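You operate a simulated robot arm through the tools that you are given. There is no shell and no other tool.

The job below is to be done with a simulated robot arm. You get a single attempt, and the scene is never put back.

Task
Set the lamp switches and shade crank as the settings card says.

It is judged by the outcome, as a careful person would: the job done as asked, and still so three seconds after it is handed in. It fails if anything else is knocked over, pushed out of place, dropped, spilled or broken.

Robot
A 6-joint arm with a two-finger gripper, fixed in place. Base frame: the origin is at the foot of the arm, x ahead of it, y to its left, z up. Lengths are in m, angles in degrees, forces in N, time in s.
Its first joint turns from -166.0 to 166.0 degrees. Payload 2.45 kg.
Tool frame: the origin (TCP) lies between the finger pads and is the grasp point; the fingertips stand 0.02 m ahead of it; z points along the fingers, y is the line along which they close. Largest opening 0.14 m; the body of the gripper starts 0.168 m behind the TCP.
Orientation is told as [roll, pitch, yaw] about the base's x, y, z axes, in that order, counted from this pose: with the fingers straight down and closing along the base's y, the tool's x points along the base's -x, its y along +y and its z along -z.

Tools
- The arm moves only by the tool arm_command. Its argument "deltas" is a list that holds one entry, the list of rows, each a list of 7 numbers: the opening in per cent of the stroke, from 0 (shut) to 100 (fully open), then the shift along the tool's x, y, z in units of 25 mm (1.0 is 25 mm), then the turn, a rotation vector about the tool's x, y, z in units of 6 degrees (1.0 is 6 degrees). In form: [[[claw, tx, ty, tz, wx, wy, wz], ...]]. A call has 1 to 20 rows; each row shifts and turns the commanded pose from where the row before left it, along the tool's axes as they then stand. A call with a number of a shift or a turn outside -1 to 1 is refused whole. Rows are played at 5 a second. More than 0.05 m and 8.6 degrees between two rows, or a gripper value outside its range, and nothing of the call is played. Where a pose cannot be reached the arm comes as near as it can. A force on the tool above 90 N (or 10 N above the force at the start of the call, whichever is more), or a blocked arm, ends the call early, and 0.2 s more pass. The fingers move at their own pace (about 0.045 m/s each) and stop on an object; they squeeze with about 30 N. The grip force told is the motor's: it shows also when the fingers shut on nothing. Time passes only in rows, and 0.2 s behind the last, so rows that do not move let the fingers close. The reply holds the time, the measured pose of the TCP, the force on the tool along the base axes, the opening and the grip force, in the units named above and with some noise, with the torque about the TCP (base axes, N m) and any sound that the robot's microphone picked up.
- Cameras (640 x 400 px; columns grow to the right, rows downward): "scene" is fixed at [0.3993, -0.5029, 1.9305]; the picture's right is [0.46, -0.89, 0.00], its down [-0.80, -0.42, -0.42] and it looks along [0.38, 0.20, -0.91] (base axes); focal length 368 px, centre (320, 200). "wrist" rides on the gripper at [0.078, 0.011, -0.209] in the tool frame; the picture's right is [-0.14, 0.99, 0.00], its down [-0.92, -0.13, -0.37] and it looks along [-0.37, -0.05, 0.93] (tool axes); focal length 280 px, centre (320, 200).
- grab_frame(camera): a new picture of that camera. The clock stands still meanwhile.
- point_at(camera, pixels): for up to 12 pixels [column, row] of the newest picture of that camera ("zoom" is the newest enlarged one), the place [x, y, z] in the base frame of the surface seen there, good to about 0.002 m. The clock stands still meanwhile.
- enlarge(camera, box): a new picture of the part [left, top, right, bottom] of that camera's present view, enlarged. The clock stands still meanwhile.
- job_done(): hands the job in; it is judged then, once.

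Open the gripper and draw the arm clear of the work before you hand the job in, unless the task says otherwise.

The tools are called after "Call:" by a JSON object that holds its "fn" and its "kwargs". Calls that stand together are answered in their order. arm_command: Moves the arm, as the interface text tells. Its arguments: {"type":"object","properties":{"deltas":{"type":"array"}},"required":["deltas"]} The other tools are called the same way: grab_frame (camera) takes a picture; point_at (camera, pixels) gives the place of the surface under pixels of a picture; enlarge (camera, box) takes an enlarged picture of a part of a camera's view; job_done () hands the job in.

At the start:

```text
clock: 0.0
eef_pos: [0.491, -0.2833, 1.4654]
orientation: [0.1, 0.1, 0.1]
wrist_force: [0.5, 0.4, 0.5]
wrist_torque: [0.0, -0.03, 0.0]
width: 0.1401
grip_force: 0.1
```

scene: 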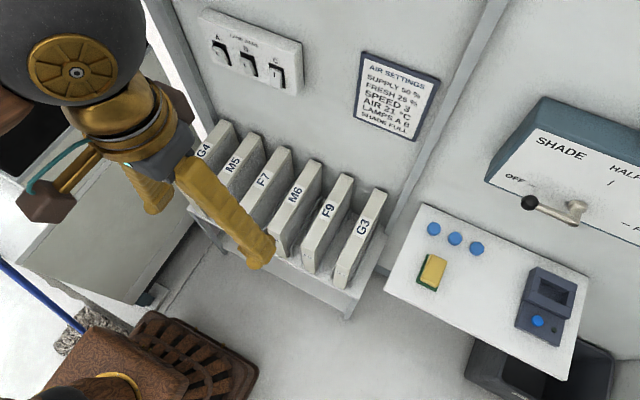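
wrist: 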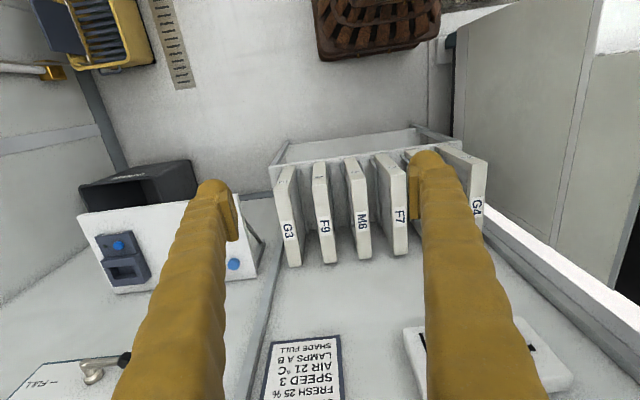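

The scene picture shows the card near (398,95), the lamp switches near (250,60) and the shade crank near (550,208). I enlarge each to read them.

Call:
{"fn": "enlarge", "kwargs": {"camera": "scene", "box": [350, 40, 450, 150]}}

Call:
{"fn": "enlarge", "kwargs": {"camera": "scene", "box": [190, 0, 310, 100]}}

Call:
{"fn": "enlarge", "kwargs": {"camera": "scene", "box": [470, 90, 640, 260]}}

```text
3.64 times, centred on (400, 95) of scene
```

zoom: 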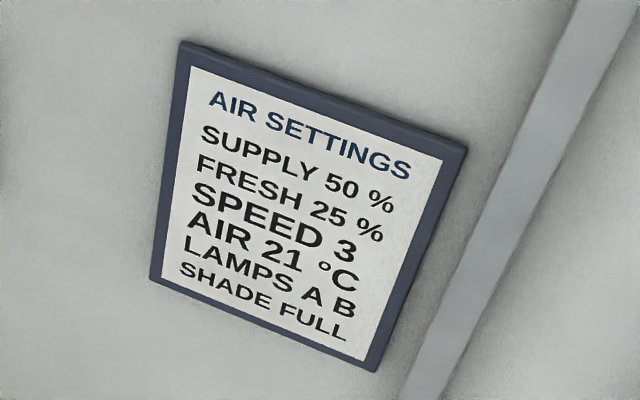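

```text
4.00 times, centred on (250, 50) of scene
```

zoom: 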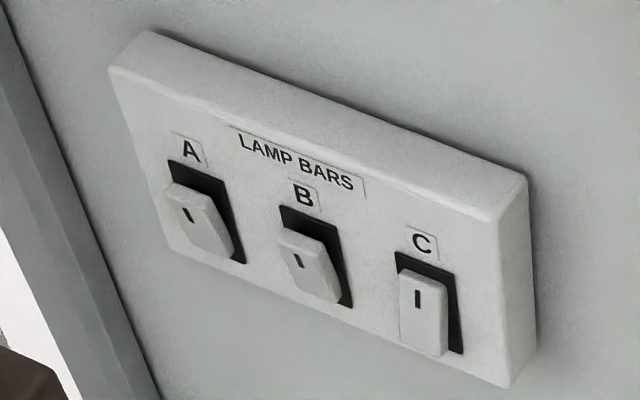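

```text
2.35 times, centred on (555, 175) of scene
```

zoom: 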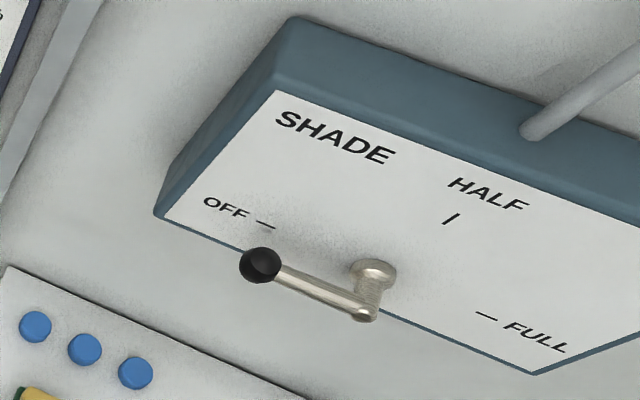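

The card reads LAMPS A B and SHADE FULL, so A and B should be on, C off, and the crank at FULL. Rockers A and B seem tilted differently from C; I measure the panel and crank points in the scene picture.

Call:
{"fn": "grab_frame", "kwargs": {"camera": "scene"}}

Call:
{"fn": "point_at", "kwargs": {"camera": "scene", "pixels": [[212, 20], [290, 50], [232, 30], [218, 47], [224, 60], [246, 58], [250, 72], [275, 72], [279, 85], [262, 50], [285, 88], [330, 60]]}}

Call:
{"fn": "point_at", "kwargs": {"camera": "zoom", "pixels": [[260, 264], [375, 268], [368, 312], [320, 292], [265, 224], [450, 218], [487, 316], [300, 150], [350, 270], [400, 190], [60, 300], [533, 130]]}}

Call:
{"fn": "enlarge", "kwargs": {"camera": "scene", "box": [205, 25, 295, 95]}}

```text
taken
```

scene: 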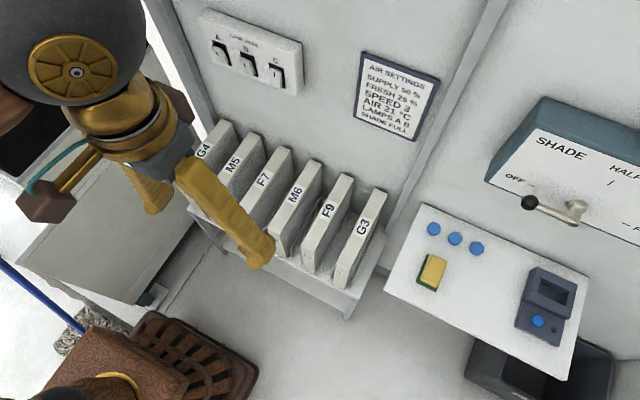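

```text
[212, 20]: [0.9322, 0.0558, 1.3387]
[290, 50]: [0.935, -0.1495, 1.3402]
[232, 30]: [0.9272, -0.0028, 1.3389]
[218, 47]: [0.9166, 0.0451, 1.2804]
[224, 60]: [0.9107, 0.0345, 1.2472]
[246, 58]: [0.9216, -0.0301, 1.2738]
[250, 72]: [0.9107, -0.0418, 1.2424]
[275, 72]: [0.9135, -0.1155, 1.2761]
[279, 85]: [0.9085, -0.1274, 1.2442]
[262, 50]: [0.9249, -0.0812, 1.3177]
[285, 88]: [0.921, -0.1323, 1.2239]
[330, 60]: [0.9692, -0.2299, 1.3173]
```

```text
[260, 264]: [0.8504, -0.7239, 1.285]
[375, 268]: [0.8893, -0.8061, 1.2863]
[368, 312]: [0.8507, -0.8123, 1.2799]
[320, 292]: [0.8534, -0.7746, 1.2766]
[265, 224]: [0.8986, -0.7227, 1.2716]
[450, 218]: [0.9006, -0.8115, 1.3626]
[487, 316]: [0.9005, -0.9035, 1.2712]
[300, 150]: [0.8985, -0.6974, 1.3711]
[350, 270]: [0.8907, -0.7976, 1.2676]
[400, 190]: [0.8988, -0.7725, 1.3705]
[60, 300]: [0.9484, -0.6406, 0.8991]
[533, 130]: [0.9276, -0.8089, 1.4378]
```

```text
5.71 times, centred on (250, 60) of scene
```

zoom: 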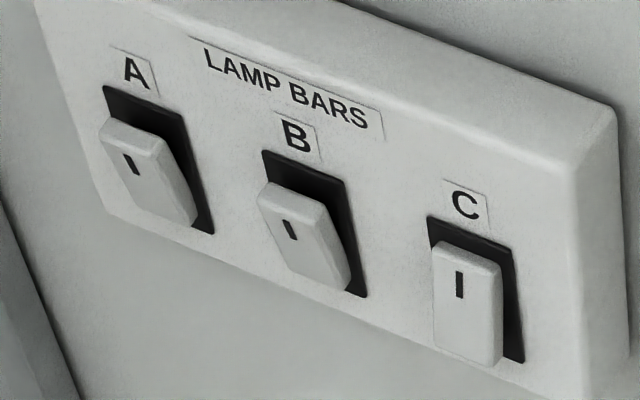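

A and B look tilted with the upper (I-marked) end standing out, and C with the lower end out. I check this by measuring along each rocker in the zoom.

Call:
{"fn": "point_at", "kwargs": {"camera": "zoom", "pixels": [[120, 130], [133, 150], [150, 180], [172, 212], [280, 195], [297, 235], [325, 282], [466, 250], [465, 285], [470, 320], [475, 350], [400, 180]]}}

Call:
{"fn": "point_at", "kwargs": {"camera": "zoom", "pixels": [[145, 95], [200, 225], [305, 160], [360, 290], [470, 225], [515, 355], [240, 180], [400, 280], [70, 100], [90, 200], [105, 125], [150, 148]]}}

```text
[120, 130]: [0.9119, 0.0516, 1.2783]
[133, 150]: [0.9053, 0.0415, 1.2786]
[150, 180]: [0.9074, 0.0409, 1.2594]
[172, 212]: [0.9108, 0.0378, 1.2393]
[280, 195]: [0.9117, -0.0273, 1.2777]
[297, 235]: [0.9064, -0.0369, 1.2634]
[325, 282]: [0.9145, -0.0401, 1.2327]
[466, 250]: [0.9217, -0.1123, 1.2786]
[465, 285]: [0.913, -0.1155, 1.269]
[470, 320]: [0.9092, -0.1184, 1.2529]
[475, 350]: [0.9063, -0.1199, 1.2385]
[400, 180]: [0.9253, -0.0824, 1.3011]
```

```text
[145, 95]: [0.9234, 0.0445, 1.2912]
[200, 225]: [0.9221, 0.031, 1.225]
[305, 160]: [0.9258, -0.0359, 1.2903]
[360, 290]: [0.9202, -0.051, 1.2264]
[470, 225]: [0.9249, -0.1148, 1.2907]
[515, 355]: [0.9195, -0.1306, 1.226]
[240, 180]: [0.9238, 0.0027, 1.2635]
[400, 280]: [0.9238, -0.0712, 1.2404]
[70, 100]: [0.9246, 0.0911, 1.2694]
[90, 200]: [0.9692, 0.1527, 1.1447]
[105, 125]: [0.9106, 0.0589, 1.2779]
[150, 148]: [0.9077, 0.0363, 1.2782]
```

Measurements confirm it: A and B have their top (I) end out at x≈0.905, so they are off. C has its bottom end out, so it is on. I turn the tool to point along +x with fingers shut, in free space.

Call:
{"fn": "arm_command", "kwargs": {"deltas": [[[0, 0, 0, 0, 0, -1, 0], [0, 0, 0, 0, 0, -1, 0], [0, 0, 0, 0, 0, -1, 0], [0, 0, 0, 0, 0, -1, 0], [0, 0, 0, 0, 0, -1, 0], [0, 0, 0, 0, 0, -1, 0], [0, 0, 0, 0, 0, -1, 0], [0, 0, 0, 0, 0, -1, 0]]]}}

```text
clock: 1.2
eef_pos: [0.5463, -0.334, 1.3767]
orientation: [6.4, -23.3, -2.9]
wrist_force: [0.4, 0.8, -0.3]
wrist_torque: [0.0, 0.0, -0.01]
width: 0.03
grip_force: 0.1
stopped in row 6: the arm was blocked; the commanded pose is now the measured one
```

The arm stopped in row 6 as "blocked" and drifted off with no contact force, which suggests a joint limit or a reach problem. I look at both cameras.

Call:
{"fn": "grab_frame", "kwargs": {"camera": "scene"}}

Call:
{"fn": "grab_frame", "kwargs": {"camera": "wrist"}}

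```text
taken
```

scene: 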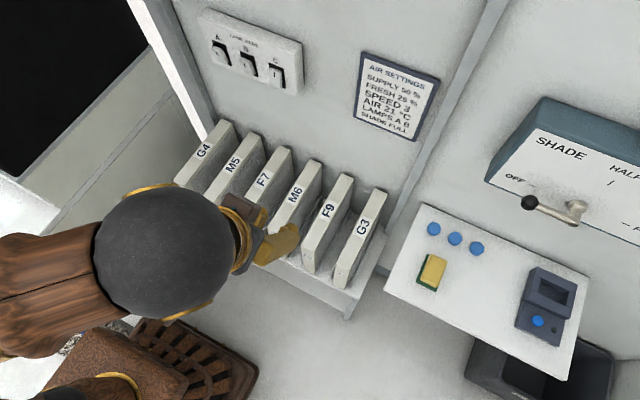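

```text
taken
```

wrist: 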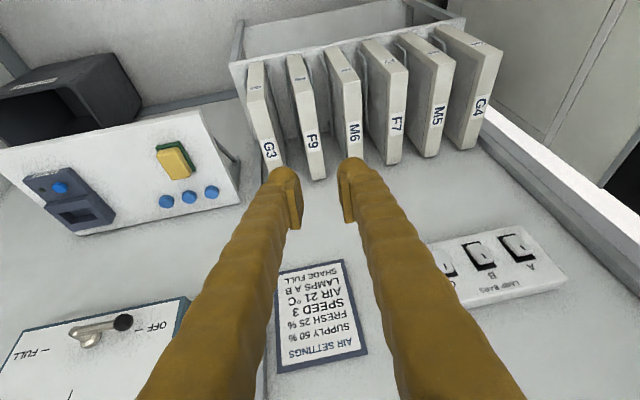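

The arm seems to have swung to another joint arrangement, which may be why it lagged and read as blocked; nothing is being touched. I hold still for a moment and then continue slowly.

Call:
{"fn": "arm_command", "kwargs": {"deltas": [[[0, 0, 0, 0, 0, 0, 0], [0, 0, 0, 0, 0, 0, 0], [0, 0, 0, 0, 0, -0.5, 0], [0, 0, 0, 0, 0, -0.5, 0]]]}}

```text
clock: 2.2
eef_pos: [0.5565, -0.3441, 1.3586]
orientation: [8.2, -27.7, -4.3]
wrist_force: [-0.3, 0.4, 0.8]
wrist_torque: [0.02, -0.01, -0.02]
width: 0.0001
grip_force: 29.5
```

It moves freely again: pitch is -27.7 with no force. I continue the pitch turn at a modest pace.

Call:
{"fn": "arm_command", "kwargs": {"deltas": [[[0, 0, 0, 0, 0, -0.6, 0], [0, 0, 0, 0, 0, -0.6, 0], [0, 0, 0, 0, 0, -0.6, 0], [0, 0, 0, 0, 0, -0.6, 0], [0, 0, 0, 0, 0, -0.6, 0], [0, 0, 0, 0, 0, 0, 0]]]}}

Call:
{"fn": "grab_frame", "kwargs": {"camera": "scene"}}

```text
clock: 3.8
eef_pos: [0.5707, -0.3647, 1.3192]
orientation: [13.9, -42.9, -10.6]
wrist_force: [0.5, -0.2, -0.3]
wrist_torque: [-0.03, -0.01, 0.01]
width: 0.0
grip_force: 28.9
stopped in row 6: the arm was blocked; the commanded pose is now the measured one
```

```text
taken
```

scene: 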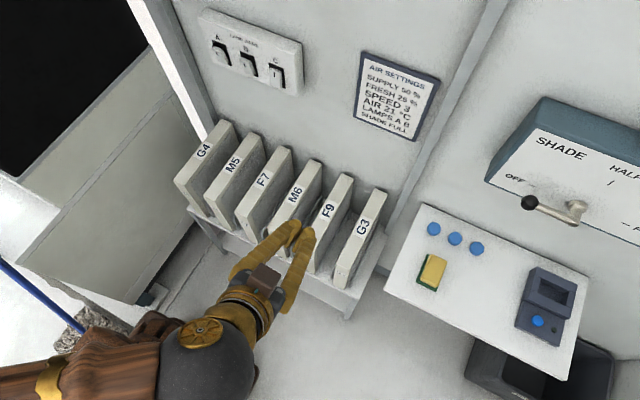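

The TCP drifts forward and down as it pitches while no force shows, so some joint is at its limit with the arm folded this close in. I move the tool forward, left and up, to where a level tool should be reachable.

Call:
{"fn": "arm_command", "kwargs": {"deltas": [[[0, -0.45, 0.457, 0.096, 0, 0, 0], [0, -0.45, 0.457, 0.096, 0, 0, 0], [0, -0.45, 0.457, 0.096, 0, 0, 0], [0, -0.45, 0.457, 0.096, 0, 0, 0], [0, -0.45, 0.457, 0.096, 0, 0, 0], [0, -0.45, 0.457, 0.096, 0, 0, 0], [0, -0.45, 0.457, 0.096, 0, 0, 0], [0, -0.45, 0.457, 0.096, 0, 0, 0], [0, -0.45, 0.457, 0.096, 0, 0, 0], [0, -0.45, 0.457, 0.096, 0, 0, 0]]]}}

Call:
{"fn": "grab_frame", "kwargs": {"camera": "scene"}}

Call:
{"fn": "point_at", "kwargs": {"camera": "scene", "pixels": [[200, 155], [230, 170], [295, 200], [330, 215], [185, 355], [225, 345], [40, 385], [120, 160]]}}

```text
clock: 6.0
eef_pos: [0.6758, -0.2674, 1.3888]
orientation: [14.3, -42.1, -10.7]
wrist_force: [0.7, 0.0, -0.1]
wrist_torque: [-0.01, 0.04, 0.01]
width: 0.0004
grip_force: 29.3
```

```text
taken
```

scene: 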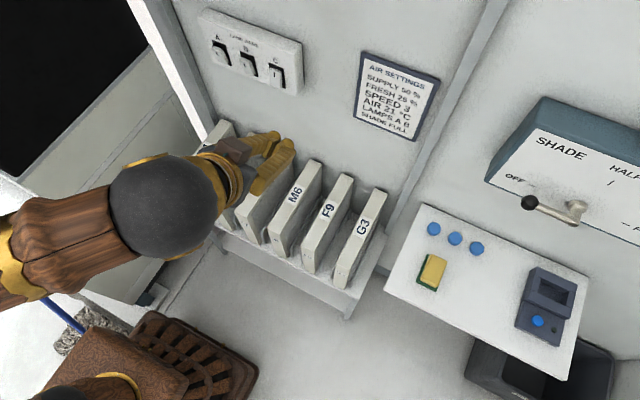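

```text
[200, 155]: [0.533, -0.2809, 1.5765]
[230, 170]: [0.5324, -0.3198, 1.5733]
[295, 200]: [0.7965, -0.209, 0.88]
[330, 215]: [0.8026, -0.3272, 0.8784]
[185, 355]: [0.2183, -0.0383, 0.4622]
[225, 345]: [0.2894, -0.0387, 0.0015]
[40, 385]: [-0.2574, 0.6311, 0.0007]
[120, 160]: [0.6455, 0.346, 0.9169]
```

The move was followed exactly. Now I turn toward the level, +x-pointing orientation here, about 47° in total, doing the first part slowly.

Call:
{"fn": "arm_command", "kwargs": {"deltas": [[[0, 0, 0, 0, 0.05, -0.767, -0.167], [0, 0, 0, 0, 0.05, -0.767, -0.167], [0, 0, 0, 0, 0.05, -0.767, -0.167], [0, 0, 0, 0, 0.05, -0.767, -0.167], [0, 0, 0, 0, 0.05, -0.767, -0.167]]]}}

```text
clock: 7.4
eef_pos: [0.7028, -0.2917, 1.3291]
orientation: [18.5, -61.3, -16.1]
wrist_force: [-0.2, 0.2, 0.2]
wrist_torque: [-0.01, -0.01, 0.01]
width: 0.0003
grip_force: 29.5
stopped in row 5: the arm was blocked; the commanded pose is now the measured one
```

It drifts again in the same way: forward, right and down. To find which joint limits it, I look at the arm's shape and measure points along it.

Call:
{"fn": "grab_frame", "kwargs": {"camera": "scene"}}

Call:
{"fn": "point_at", "kwargs": {"camera": "scene", "pixels": [[160, 205], [60, 235], [10, 260], [20, 290], [100, 215], [220, 180], [100, 370], [75, 395], [130, 345]]}}

Call:
{"fn": "grab_frame", "kwargs": {"camera": "wrist"}}

```text
taken
```

scene: 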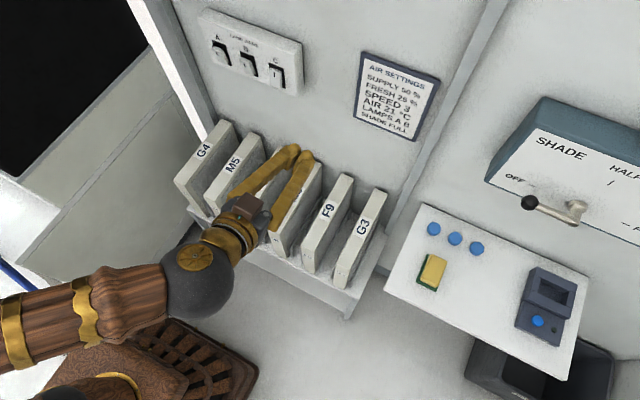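

```text
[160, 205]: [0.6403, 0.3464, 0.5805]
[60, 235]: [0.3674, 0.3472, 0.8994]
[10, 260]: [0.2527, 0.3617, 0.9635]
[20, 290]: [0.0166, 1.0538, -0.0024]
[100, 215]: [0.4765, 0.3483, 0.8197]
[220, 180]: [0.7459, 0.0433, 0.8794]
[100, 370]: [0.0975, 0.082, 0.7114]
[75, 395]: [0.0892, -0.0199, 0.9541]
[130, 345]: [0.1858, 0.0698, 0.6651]
```

```text
taken
```

wrist: 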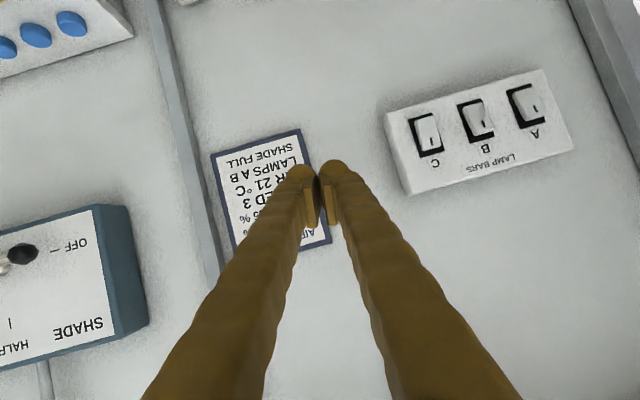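

The arm is in open space, so this may be joint lag near a wrist singularity rather than a hard limit. I try a small slow turn to see whether the pose follows the command.

Call:
{"fn": "arm_command", "kwargs": {"deltas": [[[0, 0, 0, 0, 0, 0, 0], [0, 0, 0, 0, 0, 0, 0], [0, 0, 0, 0, 0, -0.25, 0], [0, 0, 0, 0, 0, -0.25, 0], [0, 0, 0, 0, 0, -0.25, 0], [0, 0, 0, 0, 0, -0.25, 0], [0, 0, 0, 0, 0, 0, 0], [0, 0, 0, 0, 0, 0, 0]]]}}

Call:
{"fn": "grab_frame", "kwargs": {"camera": "scene"}}

Call:
{"fn": "point_at", "kwargs": {"camera": "scene", "pixels": [[200, 262], [210, 300], [140, 295], [90, 305], [30, 320], [245, 215], [240, 235], [300, 160], [80, 360], [100, 390]]}}

```text
clock: 9.2
eef_pos: [0.705, -0.2932, 1.3264]
orientation: [23.0, -66.7, -21.2]
wrist_force: [-0.3, -0.9, 0.0]
wrist_torque: [-0.02, 0.0, 0.04]
width: 0.0
grip_force: 29.3
```

```text
taken
```

scene: 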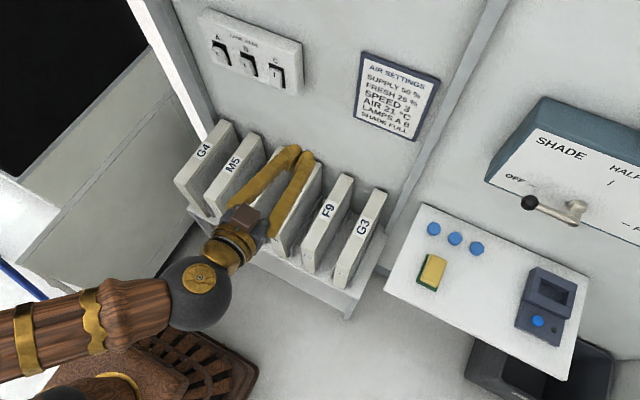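

```text
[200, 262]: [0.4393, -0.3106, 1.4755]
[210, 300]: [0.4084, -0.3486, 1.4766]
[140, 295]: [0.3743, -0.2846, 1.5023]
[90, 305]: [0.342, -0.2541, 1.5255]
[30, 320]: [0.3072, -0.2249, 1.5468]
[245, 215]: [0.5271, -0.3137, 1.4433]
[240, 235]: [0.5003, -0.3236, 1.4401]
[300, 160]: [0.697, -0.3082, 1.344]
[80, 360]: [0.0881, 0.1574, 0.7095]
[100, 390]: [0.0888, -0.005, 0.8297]
```

The slow turn was followed well, so it is a speed matter. I finish leveling the tool, about 23° left, at the same slow rate.

Call:
{"fn": "arm_command", "kwargs": {"deltas": [[[0, 0, 0, 0, 0.021, -0.257, -0.104], [0, 0, 0, 0, 0.021, -0.257, -0.104], [0, 0, 0, 0, 0.021, -0.257, -0.104], [0, 0, 0, 0, 0.021, -0.257, -0.104], [0, 0, 0, 0, 0.021, -0.257, -0.104], [0, 0, 0, 0, 0.021, -0.257, -0.104], [0, 0, 0, 0, 0.021, -0.257, -0.104], [0, 0, 0, 0, 0.021, -0.257, -0.104], [0, 0, 0, 0, 0.021, -0.257, -0.104], [0, 0, 0, 0, 0.021, -0.257, -0.104], [0, 0, 0, 0, 0.021, -0.257, -0.104], [0, 0, 0, 0, 0.021, -0.257, -0.104], [0, 0, 0, 0, 0.021, -0.257, -0.104], [0, 0, 0, 0, 0.021, -0.257, -0.104], [0, 0, 0, 0, 0, 0, 0], [0, 0, 0, 0, 0, 0, 0]]]}}

Call:
{"fn": "grab_frame", "kwargs": {"camera": "scene"}}

Call:
{"fn": "grab_frame", "kwargs": {"camera": "wrist"}}

```text
clock: 12.6
eef_pos: [0.7035, -0.2918, 1.3302]
orientation: [-138.1, -89.8, 137.9]
wrist_force: [-0.3, 0.2, -0.7]
wrist_torque: [-0.01, 0.03, 0.0]
width: 0.0
grip_force: 29.1
```

```text
taken
```

scene: 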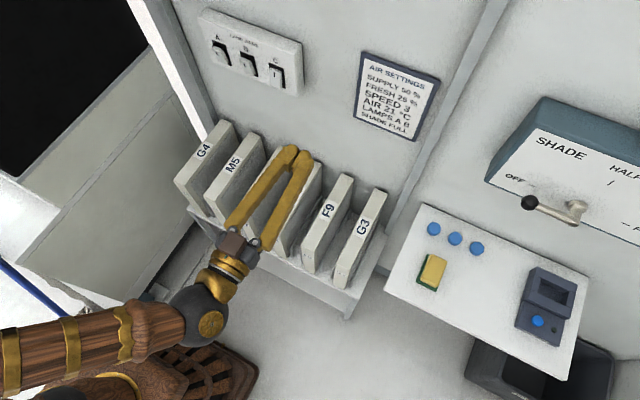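

```text
taken
```

wrist: 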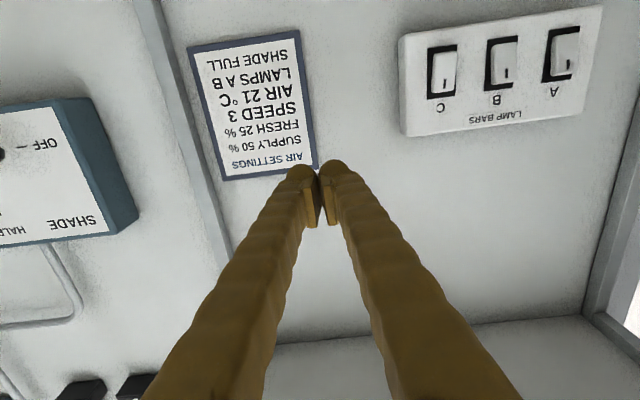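

The tool is level and points at the wall. In the wrist picture (upside down) the lamp panel is at upper right. I shift left to A's line (y≈0.044, z≈1.281), staying at x≈0.70.

Call:
{"fn": "arm_command", "kwargs": {"deltas": [[[0, 0.109, 0.747, 0, 0, 0, 0], [0, 0.109, 0.747, 0, 0, 0, 0], [0, 0.109, 0.747, 0, 0, 0, 0], [0, 0.109, 0.747, 0, 0, 0, 0], [0, 0.109, 0.747, 0, 0, 0, 0], [0, 0.109, 0.747, 0, 0, 0, 0], [0, 0.109, 0.747, 0, 0, 0, 0], [0, 0.109, 0.747, 0, 0, 0, 0], [0, 0.109, 0.747, 0, 0, 0, 0], [0, 0.109, 0.747, 0, 0, 0, 0], [0, 0.109, 0.747, 0, 0, 0, 0], [0, 0.109, 0.747, 0, 0, 0, 0], [0, 0.109, 0.747, 0, 0, 0, 0], [0, 0.109, 0.747, 0, 0, 0, 0], [0, 0.109, 0.747, 0, 0, 0, 0], [0, 0.109, 0.747, 0, 0, 0, 0], [0, 0.109, 0.747, 0, 0, 0, 0], [0, 0.109, 0.747, 0, 0, 0, 0], [0, 0, 0, 0, 0, 0, 0]]]}}

Call:
{"fn": "grab_frame", "kwargs": {"camera": "scene"}}

Call:
{"fn": "grab_frame", "kwargs": {"camera": "wrist"}}

```text
clock: 16.6
eef_pos: [0.6952, -0.0579, 1.292]
orientation: [-65.4, -89.8, 66.2]
wrist_force: [-0.1, 0.4, 0.8]
wrist_torque: [0.01, 0.0, 0.01]
width: 0.0
grip_force: 29.9
out of reach, approached as far as the arm can: row 13, 14, 15, 16, 17, 18
```

```text
taken
```

scene: 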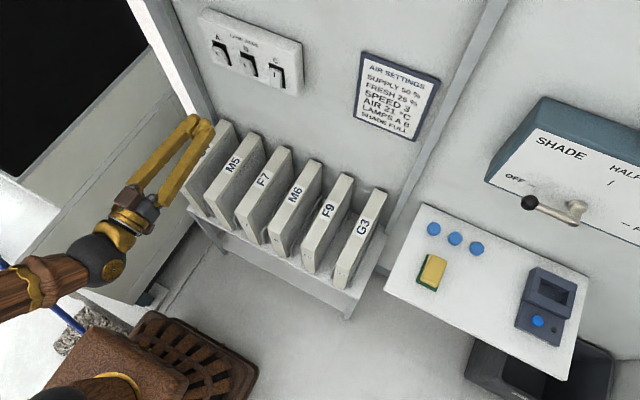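

```text
taken
```

wrist: 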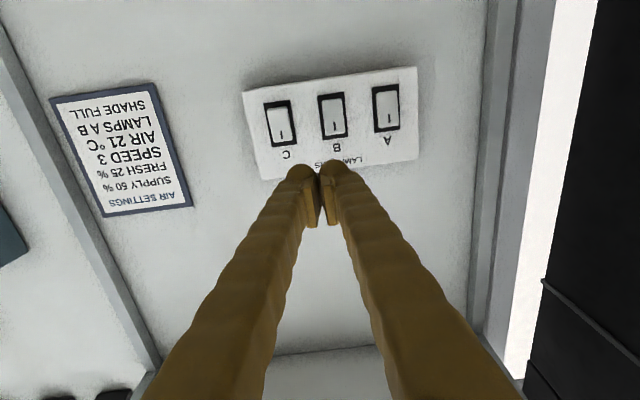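

At y≈-0.06 and x≈0.70 the arm is folded too far to go left. I move forward first, toward x≈0.80, and see where it lands.

Call:
{"fn": "arm_command", "kwargs": {"deltas": [[[0, 0, 0, 0.5, 0, 0, 0], [0, 0, 0, 0.5, 0, 0, 0], [0, 0, 0, 0.5, 0, 0, 0], [0, 0, 0, 0.5, 0, 0, 0], [0, 0, 0, 0.5, 0, 0, 0], [0, 0, 0, 0.5, 0, 0, 0], [0, 0, 0, 0.5, 0, 0, 0], [0, 0, 0, 0, 0, 0, 0]]]}}

```text
clock: 18.4
eef_pos: [0.7798, -0.0797, 1.2969]
orientation: [-110.5, -89.8, 111.1]
wrist_force: [0.3, 0.2, -0.1]
wrist_torque: [-0.01, 0.03, 0.02]
width: 0.0001
grip_force: 29.4
out of reach, approached as far as the arm can: row 1, 3, 5, 7
```

The arm moved forward but slid right to y≈-0.08, and some rows were unreachable. I check the pose in the pictures and test whether it can go forward or left from here.

Call:
{"fn": "grab_frame", "kwargs": {"camera": "scene"}}

Call:
{"fn": "arm_command", "kwargs": {"deltas": [[[0, 0, 0, 0, 0, 0, 0], [0, 0, 0.2, 0, 0, 0, 0], [0, 0, 0.2, 0, 0, 0, 0], [0, 0, 0.2, 0, 0, 0, 0], [0, 0, 0.2, 0, 0, 0, 0]]]}}

```text
taken
```

scene: 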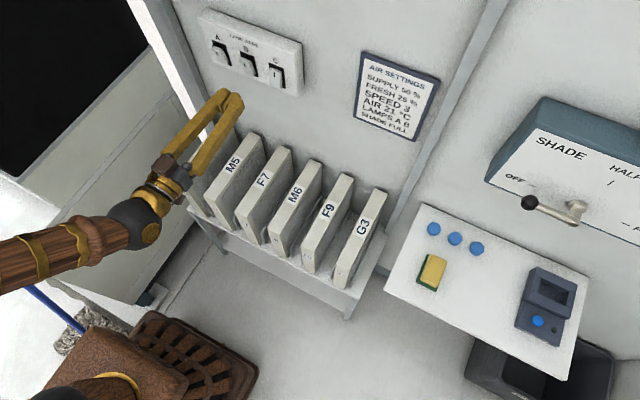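

```text
clock: 19.6
eef_pos: [0.7775, -0.0774, 1.2995]
orientation: [-101.4, -89.9, 102.0]
wrist_force: [-0.8, 0.3, 0.5]
wrist_torque: [0.0, 0.03, 0.04]
width: 0.0004
grip_force: 29.1
out of reach, approached as far as the arm can: row 2, 3, 4, 5
```

It won't go further left with this orientation. I measure the forearm line and wrist to see which joint is stretched.

Call:
{"fn": "grab_frame", "kwargs": {"camera": "scene"}}

Call:
{"fn": "point_at", "kwargs": {"camera": "scene", "pixels": [[130, 220], [150, 235], [100, 235], [60, 245], [30, 255], [10, 265], [165, 185], [160, 195], [185, 150], [80, 385], [110, 380]]}}

Call:
{"fn": "enlarge", "kwargs": {"camera": "scene", "box": [0, 80, 260, 300]}}

```text
taken
```

scene: 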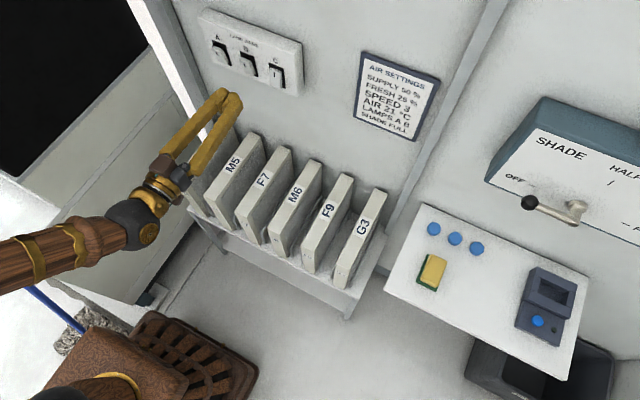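

```text
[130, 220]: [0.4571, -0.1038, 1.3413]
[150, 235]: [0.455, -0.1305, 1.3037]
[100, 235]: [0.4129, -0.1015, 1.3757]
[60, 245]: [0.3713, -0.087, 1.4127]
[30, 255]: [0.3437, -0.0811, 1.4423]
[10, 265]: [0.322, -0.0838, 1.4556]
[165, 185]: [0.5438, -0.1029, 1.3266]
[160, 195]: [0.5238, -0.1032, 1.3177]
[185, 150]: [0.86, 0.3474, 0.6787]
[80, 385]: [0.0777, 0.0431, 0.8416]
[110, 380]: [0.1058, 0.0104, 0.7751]
```

```text
1.82 times, centred on (130, 190) of scene
```

zoom: 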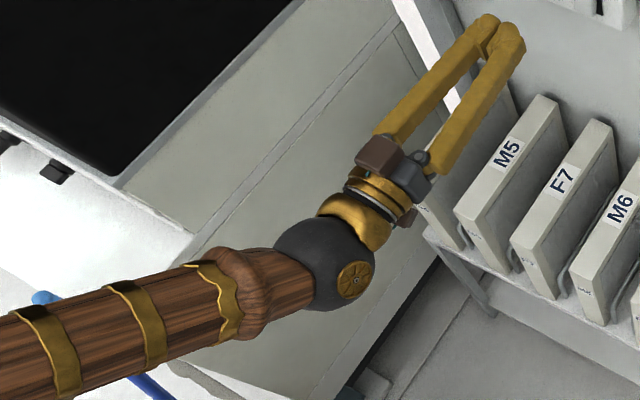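

The forearm reaches the wrist at about 45° downward near (0.455,-0.10,1.32), with the tool nearly in the arm's own plane. The limit is probably the forearm-roll joint, so yawing the tool about 20° left should free it, and the rockers can still be pressed at that angle. I yaw slowly in place.

Call:
{"fn": "arm_command", "kwargs": {"deltas": [[[0, 0, 0, 0, -0.28, 0, 0], [0, 0, 0, 0, -0.28, 0, 0], [0, 0, 0, 0, -0.28, 0, 0], [0, 0, 0, 0, -0.28, 0, 0], [0, 0, 0, 0, -0.28, 0, 0], [0, 0, 0, 0, -0.28, 0, 0], [0, 0, 0, 0, -0.28, 0, 0], [0, 0, 0, 0, -0.28, 0, 0], [0, 0, 0, 0, -0.28, 0, 0], [0, 0, 0, 0, -0.28, 0, 0], [0, 0, 0, 0, -0.28, 0, 0], [0, 0, 0, 0, -0.28, 0, 0], [0, 0, 0, 0, 0, 0, 0]]]}}

```text
clock: 22.4
eef_pos: [0.7767, -0.0778, 1.2995]
orientation: [-117.0, -89.9, 137.4]
wrist_force: [0.0, 0.3, -0.1]
wrist_torque: [0.02, 0.05, 0.0]
width: 0.0
grip_force: 29.4
```

Yaw of 20.4° was reached with the position held. Now I go to a point in front of A's upper half, TCP about (0.860, 0.050, 1.282), a couple of centimetres short of the rocker.

Call:
{"fn": "arm_command", "kwargs": {"deltas": [[[0, 0.07, 0.364, 0.49, 0, 0, 0], [0, 0.07, 0.364, 0.49, 0, 0, 0], [0, 0.07, 0.364, 0.49, 0, 0, 0], [0, 0.07, 0.364, 0.49, 0, 0, 0], [0, 0.07, 0.364, 0.49, 0, 0, 0], [0, 0.07, 0.364, 0.49, 0, 0, 0], [0, 0.07, 0.364, 0.49, 0, 0, 0], [0, 0.07, 0.364, 0.49, 0, 0, 0], [0, 0.07, 0.364, 0.49, 0, 0, 0], [0, 0.07, 0.364, 0.49, 0, 0, 0], [0, 0, 0, 0, 0, 0, 0]]]}}

Call:
{"fn": "grab_frame", "kwargs": {"camera": "scene"}}

Call:
{"fn": "grab_frame", "kwargs": {"camera": "wrist"}}

```text
clock: 24.8
eef_pos: [0.8595, 0.0502, 1.2814]
orientation: [-113.6, -89.9, 133.7]
wrist_force: [0.1, 0.4, -0.7]
wrist_torque: [0.01, -0.01, -0.01]
width: 0.0
grip_force: 29.5
```

```text
taken
```

scene: 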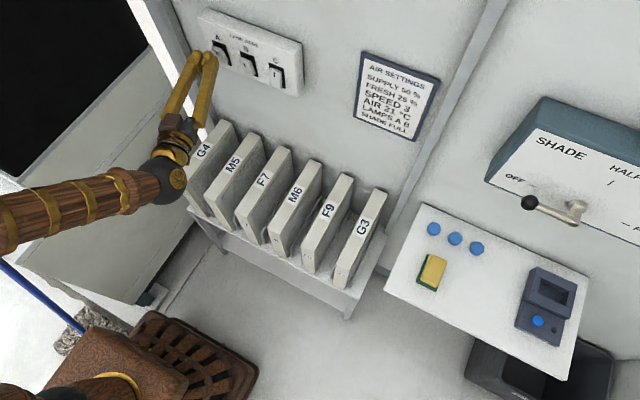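

```text
taken
```

wrist: 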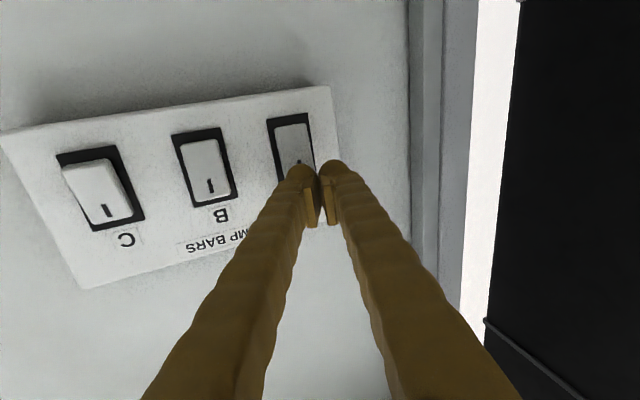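

The fingertips are in front of A's upper (I) half: in the wrist view the I mark at about (297,160) is just beyond the tip. I push straight along +x in small steps and watch the force and sound.

Call:
{"fn": "arm_command", "kwargs": {"deltas": [[[0, 0, -0.07, 0.187, 0, 0, 0], [0, 0, -0.07, 0.187, 0, 0, 0], [0, 0, -0.07, 0.187, 0, 0, 0], [0, 0, -0.07, 0.187, 0, 0, 0], [0, 0, -0.07, 0.187, 0, 0, 0]]]}}

```text
clock: 26.0
eef_pos: [0.8839, 0.0493, 1.2809]
orientation: [-117.5, -89.8, 137.7]
wrist_force: [-0.8, 1.3, -0.3]
wrist_torque: [-0.01, -0.01, -0.01]
width: 0.0
grip_force: 29.8
```

Call:
{"fn": "arm_command", "kwargs": {"deltas": [[[0, 0, -0.042, 0.112, 0, 0, 0], [0, 0, -0.042, 0.112, 0, 0, 0]]]}}

```text
clock: 26.6
eef_pos: [0.89, 0.0483, 1.2805]
orientation: [-114.8, -89.7, 134.9]
wrist_force: [-7.6, -0.7, -0.2]
wrist_torque: [-0.01, 0.15, -0.08]
width: 0.0
grip_force: 29.4
```

The force reads -7.6 N along x, so contact is made. I press a few more millimetres.

Call:
{"fn": "arm_command", "kwargs": {"deltas": [[[0, 0, -0.042, 0.112, 0, 0, 0], [0, 0, -0.042, 0.112, 0, 0, 0]]]}}

```text
clock: 27.2
eef_pos: [0.8914, 0.0484, 1.2823]
orientation: [-109.7, -89.8, 129.9]
wrist_force: [-42.7, -8.0, 6.3]
wrist_torque: [-0.12, 0.45, -0.4]
width: 0.0001
grip_force: 29.8
stopped in row 2: the force on the tool passed its limit at 105 N (the readings are from after the stop); the commanded pose is now the measured one
```

The force spiked and the push stopped. I look to see whether the rocker went over or something else is touching.

Call:
{"fn": "enlarge", "kwargs": {"camera": "scene", "box": [180, 10, 300, 100]}}

Call:
{"fn": "enlarge", "kwargs": {"camera": "wrist", "box": [200, 60, 440, 240]}}

```text
4.44 times, centred on (240, 55) of scene
```

zoom: 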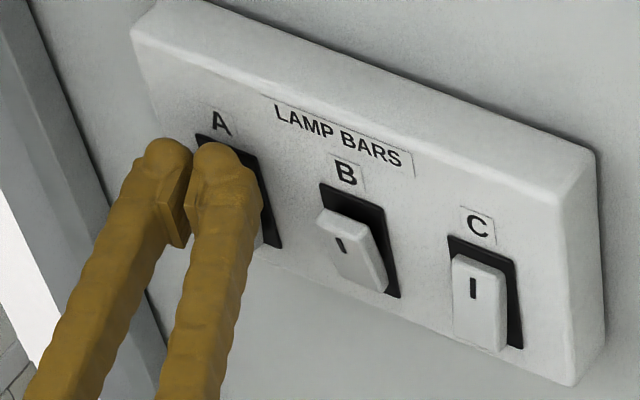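

```text
2.22 times, centred on (320, 150) of wrist
```

zoom: 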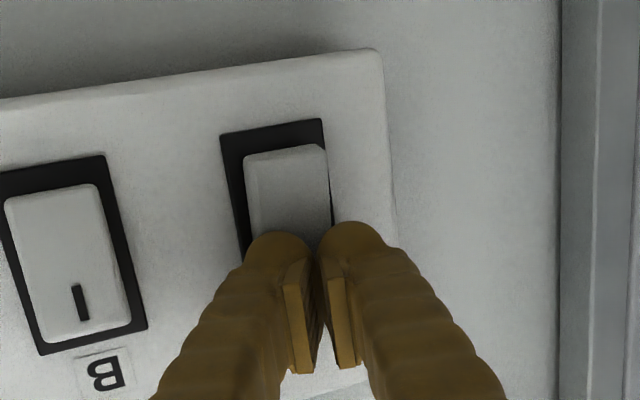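

In the wrist view A's lower end now stands out, unlike B's, so it seems to have gone over. I back straight off and check.

Call:
{"fn": "arm_command", "kwargs": {"deltas": [[[0, 0, 0.07, -0.187, 0, 0, 0], [0, 0, 0.07, -0.187, 0, 0, 0], [0, 0, 0.07, -0.187, 0, 0, 0], [0, 0, 0.07, -0.187, 0, 0, 0], [0, 0, 0.07, -0.187, 0, 0, 0], [0, 0, 0.07, -0.187, 0, 0, 0], [0, 0, 0.07, -0.187, 0, 0, 0], [0, 0, 0.07, -0.187, 0, 0, 0], [0, 0, 0, 0, 0, 0, 0]]]}}

Call:
{"fn": "enlarge", "kwargs": {"camera": "scene", "box": [180, 10, 300, 100]}}

Call:
{"fn": "enlarge", "kwargs": {"camera": "wrist", "box": [0, 60, 400, 300]}}

```text
clock: 29.2
eef_pos: [0.8518, 0.0502, 1.2794]
orientation: [-92.4, -89.7, 112.6]
wrist_force: [0.5, -0.5, 0.0]
wrist_torque: [0.0, 0.01, -0.01]
width: 0.0003
grip_force: 30.0
```

```text
4.44 times, centred on (240, 55) of scene
```

zoom: 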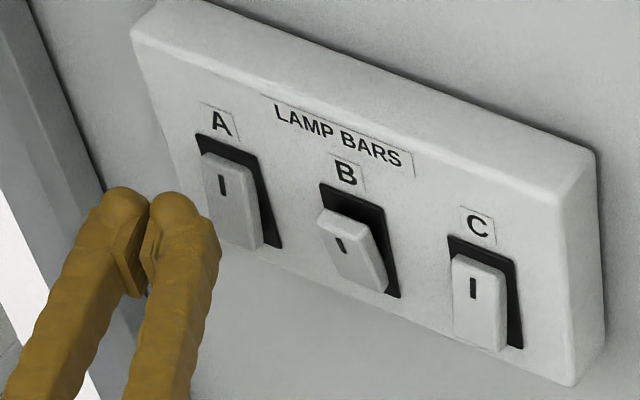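

```text
1.60 times, centred on (200, 180) of wrist
```

zoom: 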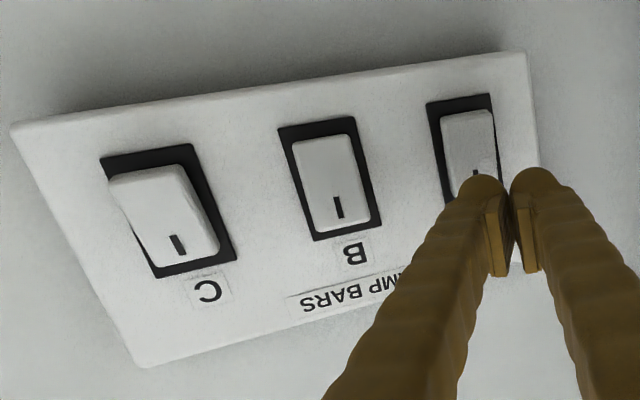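

A now looks like C, with the I end pressed in and the lower end out. Next I shift right to B's upper half, TCP y≈-0.031.

Call:
{"fn": "arm_command", "kwargs": {"deltas": [[[0, -0.01, -0.38, -0.141, 0, 0, 0], [0, -0.01, -0.38, -0.141, 0, 0, 0], [0, -0.01, -0.38, -0.141, 0, 0, 0], [0, -0.01, -0.38, -0.141, 0, 0, 0], [0, -0.01, -0.38, -0.141, 0, 0, 0], [0, -0.01, -0.38, -0.141, 0, 0, 0], [0, -0.01, -0.38, -0.141, 0, 0, 0], [0, -0.01, -0.38, -0.141, 0, 0, 0], [0, 0, 0, 0, 0, 0, 0]]]}}

Call:
{"fn": "grab_frame", "kwargs": {"camera": "wrist"}}

Call:
{"fn": "enlarge", "kwargs": {"camera": "scene", "box": [180, 10, 300, 100]}}

```text
clock: 31.2
eef_pos: [0.8515, -0.0316, 1.2832]
orientation: [-91.4, -89.8, 111.5]
wrist_force: [0.6, 1.2, 0.0]
wrist_torque: [-0.01, 0.01, -0.04]
width: 0.0
grip_force: 29.6
```

```text
taken
```

wrist: 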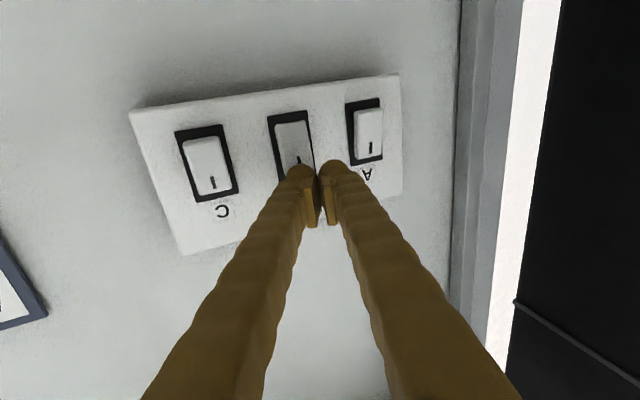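

```text
4.44 times, centred on (240, 55) of scene
```

zoom: 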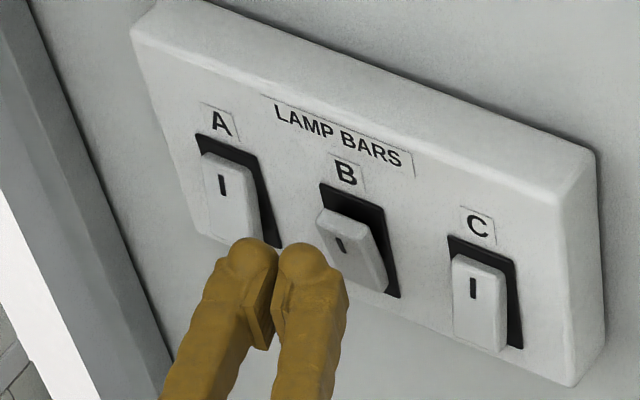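

The tip sits in front of B's upper half and well clear of A. I push toward contact, then take small steps.

Call:
{"fn": "arm_command", "kwargs": {"deltas": [[[0, 0, -0.07, 0.187, 0, 0, 0], [0, 0, -0.07, 0.187, 0, 0, 0], [0, 0, -0.07, 0.187, 0, 0, 0], [0, 0, -0.07, 0.187, 0, 0, 0], [0, 0, -0.07, 0.187, 0, 0, 0], [0, 0, -0.07, 0.187, 0, 0, 0], [0, 0, -0.028, 0.075, 0, 0, 0], [0, 0, -0.028, 0.075, 0, 0, 0], [0, 0, -0.028, 0.075, 0, 0, 0]]]}}

```text
clock: 33.2
eef_pos: [0.8892, -0.0308, 1.282]
orientation: [-91.9, -89.8, 112.0]
wrist_force: [-0.5, 0.3, -1.0]
wrist_torque: [-0.02, 0.01, -0.04]
width: 0.0
grip_force: 28.7
```

At x=0.889 no force shows, so either it has snapped over or is not yet touched. I look.

Call:
{"fn": "enlarge", "kwargs": {"camera": "wrist", "box": [140, 60, 440, 240]}}

Call:
{"fn": "enlarge", "kwargs": {"camera": "scene", "box": [180, 10, 300, 100]}}

```text
2.13 times, centred on (290, 150) of wrist
```

zoom: 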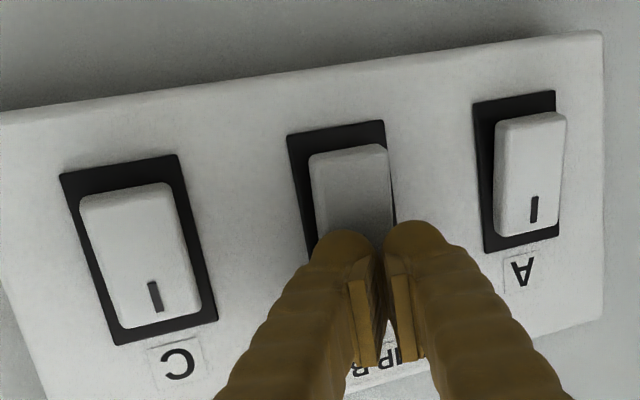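

```text
4.44 times, centred on (240, 55) of scene
```

zoom: 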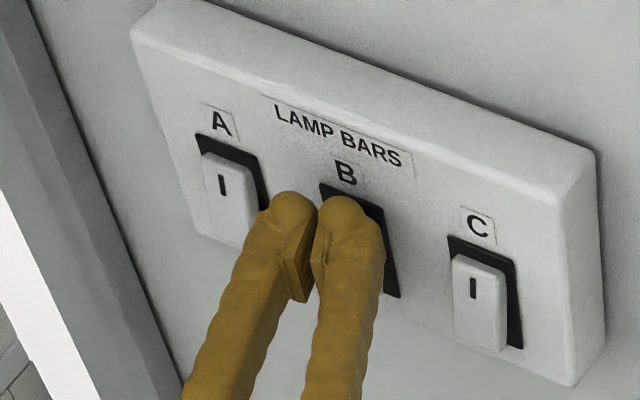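

B's lower end appears out now, so it has likely snapped over. I back off and check.

Call:
{"fn": "arm_command", "kwargs": {"deltas": [[[0, 0, 0.07, -0.187, 0, 0, 0], [0, 0, 0.07, -0.187, 0, 0, 0], [0, 0, 0.07, -0.187, 0, 0, 0], [0, 0, 0.07, -0.187, 0, 0, 0], [0, 0, 0.07, -0.187, 0, 0, 0], [0, 0, 0.07, -0.187, 0, 0, 0], [0, 0, 0.07, -0.187, 0, 0, 0], [0, 0, 0.07, -0.187, 0, 0, 0], [0, 0, 0.07, -0.187, 0, 0, 0], [0, 0, 0, 0, 0, 0, 0]]]}}

Call:
{"fn": "enlarge", "kwargs": {"camera": "scene", "box": [180, 10, 300, 100]}}

```text
clock: 35.4
eef_pos: [0.8436, -0.0309, 1.2831]
orientation: [-90.2, -89.8, 110.3]
wrist_force: [0.1, 1.4, -0.2]
wrist_torque: [0.01, -0.03, 0.0]
width: 0.0
grip_force: 29.7
```

```text
4.44 times, centred on (240, 55) of scene
```

zoom: 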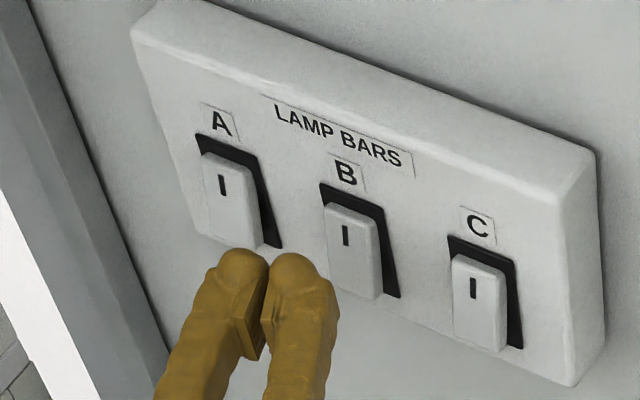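

B is over and matches A. For C I go to its lower half: TCP about (0.844, -0.112, 1.235).

Call:
{"fn": "arm_command", "kwargs": {"deltas": [[[0, 0.192, -0.304, -0.113, 0, 0, 0], [0, 0.192, -0.304, -0.113, 0, 0, 0], [0, 0.192, -0.304, -0.113, 0, 0, 0], [0, 0.192, -0.304, -0.113, 0, 0, 0], [0, 0.192, -0.304, -0.113, 0, 0, 0], [0, 0.192, -0.304, -0.113, 0, 0, 0], [0, 0.192, -0.304, -0.113, 0, 0, 0], [0, 0.192, -0.304, -0.113, 0, 0, 0], [0, 0.192, -0.304, -0.113, 0, 0, 0], [0, 0.192, -0.304, -0.113, 0, 0, 0], [0, 0, 0, 0, 0, 0, 0]]]}}

Call:
{"fn": "grab_frame", "kwargs": {"camera": "wrist"}}

Call:
{"fn": "enlarge", "kwargs": {"camera": "scene", "box": [180, 10, 300, 130]}}

```text
clock: 37.8
eef_pos: [0.8426, -0.1116, 1.2358]
orientation: [-95.6, -89.8, 115.7]
wrist_force: [-0.1, 0.0, -0.5]
wrist_torque: [-0.04, -0.03, -0.02]
width: 0.0
grip_force: 29.6
```

```text
taken
```

wrist: 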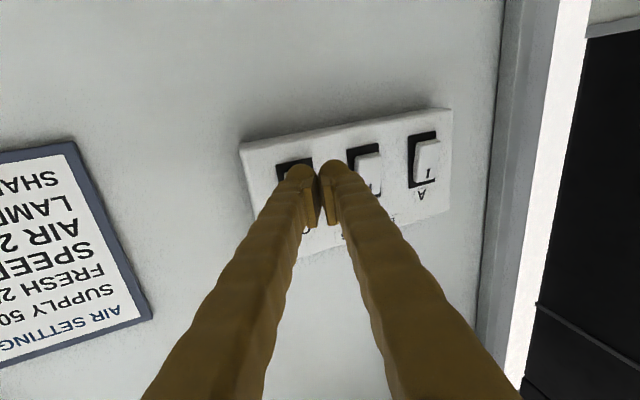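

```text
3.33 times, centred on (240, 70) of scene
```

zoom: 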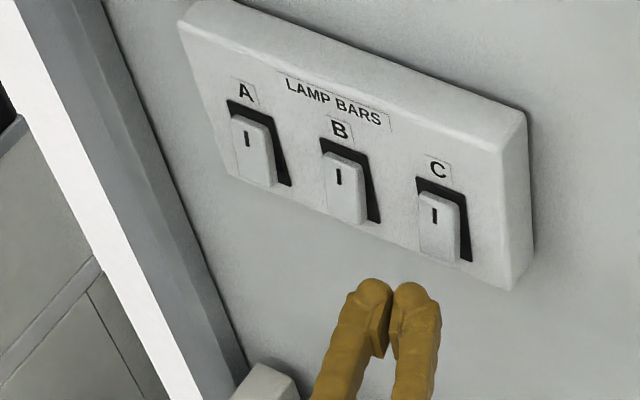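

The tip is in front of C's lower end. I push in the same way as for B.

Call:
{"fn": "arm_command", "kwargs": {"deltas": [[[0, 0, -0.07, 0.187, 0, 0, 0], [0, 0, -0.07, 0.187, 0, 0, 0], [0, 0, -0.07, 0.187, 0, 0, 0], [0, 0, -0.07, 0.187, 0, 0, 0], [0, 0, -0.07, 0.187, 0, 0, 0], [0, 0, -0.07, 0.187, 0, 0, 0], [0, 0, -0.07, 0.187, 0, 0, 0], [0, 0, -0.07, 0.187, 0, 0, 0], [0, 0, -0.028, 0.075, 0, 0, 0], [0, 0, -0.028, 0.075, 0, 0, 0], [0, 0, -0.028, 0.075, 0, 0, 0]]]}}

Call:
{"fn": "enlarge", "kwargs": {"camera": "scene", "box": [180, 10, 300, 100]}}

```text
clock: 40.2
eef_pos: [0.8895, -0.113, 1.2344]
orientation: [-94.6, -89.8, 114.9]
wrist_force: [-16.0, -0.6, 0.0]
wrist_torque: [-0.06, -0.23, -0.14]
width: 0.0003
grip_force: 29.1
```

```text
4.44 times, centred on (240, 55) of scene
```

zoom: 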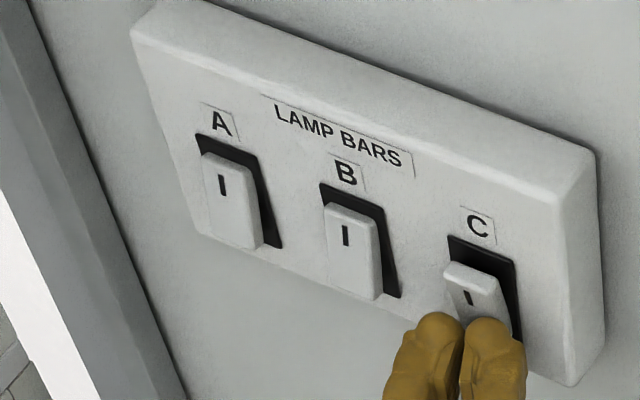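

C's upper end is now out, with 16 N still on the tip. I back off and check that it stays.

Call:
{"fn": "arm_command", "kwargs": {"deltas": [[[0, 0, 0.07, -0.187, 0, 0, 0], [0, 0, 0.07, -0.187, 0, 0, 0], [0, 0, 0.07, -0.187, 0, 0, 0], [0, 0, 0.07, -0.187, 0, 0, 0], [0, 0, 0.07, -0.187, 0, 0, 0], [0, 0, 0.07, -0.187, 0, 0, 0], [0, 0, 0.07, -0.187, 0, 0, 0], [0, 0, 0.07, -0.187, 0, 0, 0], [0, 0, 0.14, -0.374, 0, 0, 0], [0, 0, 0.14, -0.374, 0, 0, 0], [0, 0, 0.14, -0.374, 0, 0, 0], [0, 0, 0.14, -0.374, 0, 0, 0], [0, 0, 0.14, -0.374, 0, 0, 0], [0, 0, 0, 0, 0, 0, 0]]]}}

Call:
{"fn": "enlarge", "kwargs": {"camera": "scene", "box": [180, 10, 300, 100]}}

Call:
{"fn": "grab_frame", "kwargs": {"camera": "wrist"}}

```text
clock: 43.2
eef_pos: [0.7994, -0.1116, 1.2346]
orientation: [-89.1, -89.8, 109.2]
wrist_force: [0.4, -0.3, 0.0]
wrist_torque: [0.01, 0.03, -0.03]
width: 0.0001
grip_force: 29.5
```

```text
4.44 times, centred on (240, 55) of scene
```

zoom: 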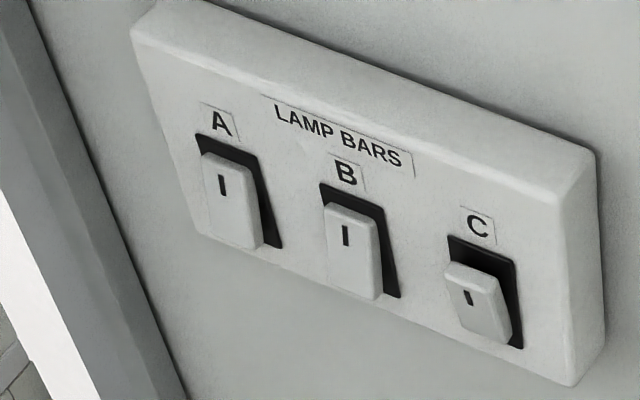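

```text
taken
```

wrist: 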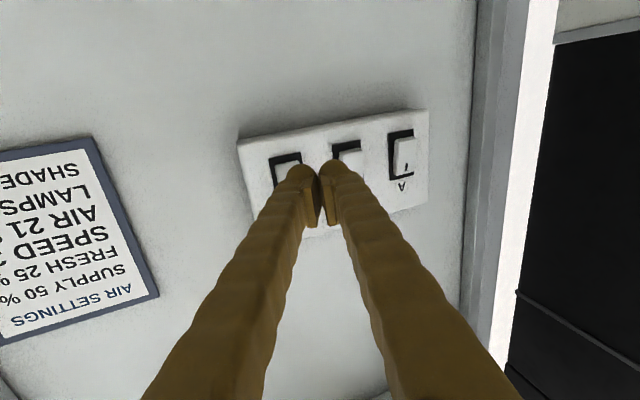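

All three switches read as wanted: A and B on, C off. Now for the crank: I draw back and move right in free space, still well off the wall.

Call:
{"fn": "arm_command", "kwargs": {"deltas": [[[0, 0, -0.659, -0.379, 0, 0, 0], [0, 0, -0.659, -0.379, 0, 0, 0], [0, 0, -0.659, -0.379, 0, 0, 0], [0, 0, -0.659, -0.379, 0, 0, 0], [0, 0, -0.659, -0.379, 0, 0, 0], [0, 0, -0.659, -0.379, 0, 0, 0], [0, 0, -0.659, -0.379, 0, 0, 0], [0, 0, -0.659, -0.379, 0, 0, 0], [0, 0, -0.659, -0.379, 0, 0, 0], [0, 0, -0.659, -0.379, 0, 0, 0], [0, 0, -0.659, -0.379, 0, 0, 0], [0, 0, -0.659, -0.379, 0, 0, 0], [0, 0, -0.659, -0.379, 0, 0, 0], [0, 0, -0.659, -0.379, 0, 0, 0], [0, 0, -0.659, -0.379, 0, 0, 0], [0, 0, -0.659, -0.379, 0, 0, 0], [0, 0, 0, 0, 0, 0, 0]]]}}

```text
clock: 46.8
eef_pos: [0.7487, -0.4122, 1.236]
orientation: [-94.5, -89.8, 114.7]
wrist_force: [-0.1, 0.1, -0.5]
wrist_torque: [0.01, 0.01, -0.02]
width: 0.0
grip_force: 29.5
```

That was followed exactly. Now I yaw the tool to the right by 36° in place, slowly.

Call:
{"fn": "arm_command", "kwargs": {"deltas": [[[0, 0, 0, 0, 0.3, 0, 0], [0, 0, 0, 0, 0.3, 0, 0], [0, 0, 0, 0, 0.3, 0, 0], [0, 0, 0, 0, 0.3, 0, 0], [0, 0, 0, 0, 0.3, 0, 0], [0, 0, 0, 0, 0.3, 0, 0], [0, 0, 0, 0, 0.3, 0, 0], [0, 0, 0, 0, 0.3, 0, 0], [0, 0, 0, 0, 0.3, 0, 0], [0, 0, 0, 0, 0.3, 0, 0], [0, 0, 0, 0, 0.3, 0, 0], [0, 0, 0, 0, 0.3, 0, 0], [0, 0, 0, 0, 0.3, 0, 0], [0, 0, 0, 0, 0.3, 0, 0], [0, 0, 0, 0, 0.3, 0, 0], [0, 0, 0, 0, 0.3, 0, 0], [0, 0, 0, 0, 0.3, 0, 0], [0, 0, 0, 0, 0.3, 0, 0], [0, 0, 0, 0, 0.3, 0, 0], [0, 0, 0, 0, 0.3, 0, 0]]]}}

Call:
{"fn": "grab_frame", "kwargs": {"camera": "scene"}}

Call:
{"fn": "grab_frame", "kwargs": {"camera": "wrist"}}

```text
clock: 51.0
eef_pos: [0.7481, -0.4112, 1.2356]
orientation: [-123.6, -89.8, 107.8]
wrist_force: [-0.3, -0.9, 0.1]
wrist_torque: [0.01, -0.01, -0.01]
width: 0.0001
grip_force: 29.3
```

```text
taken
```

scene: 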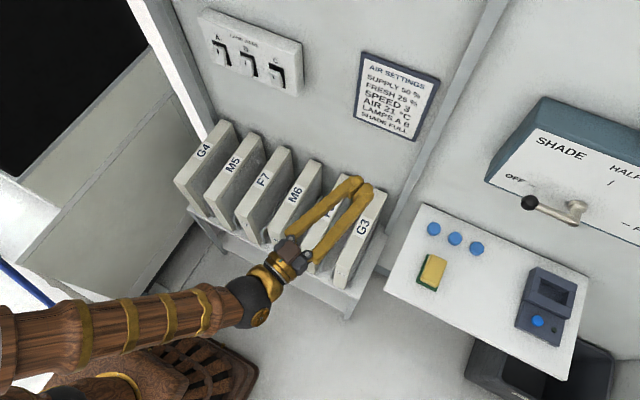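

```text
taken
```

wrist: 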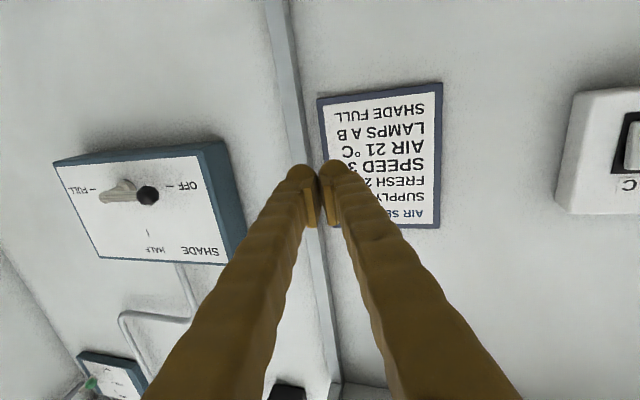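

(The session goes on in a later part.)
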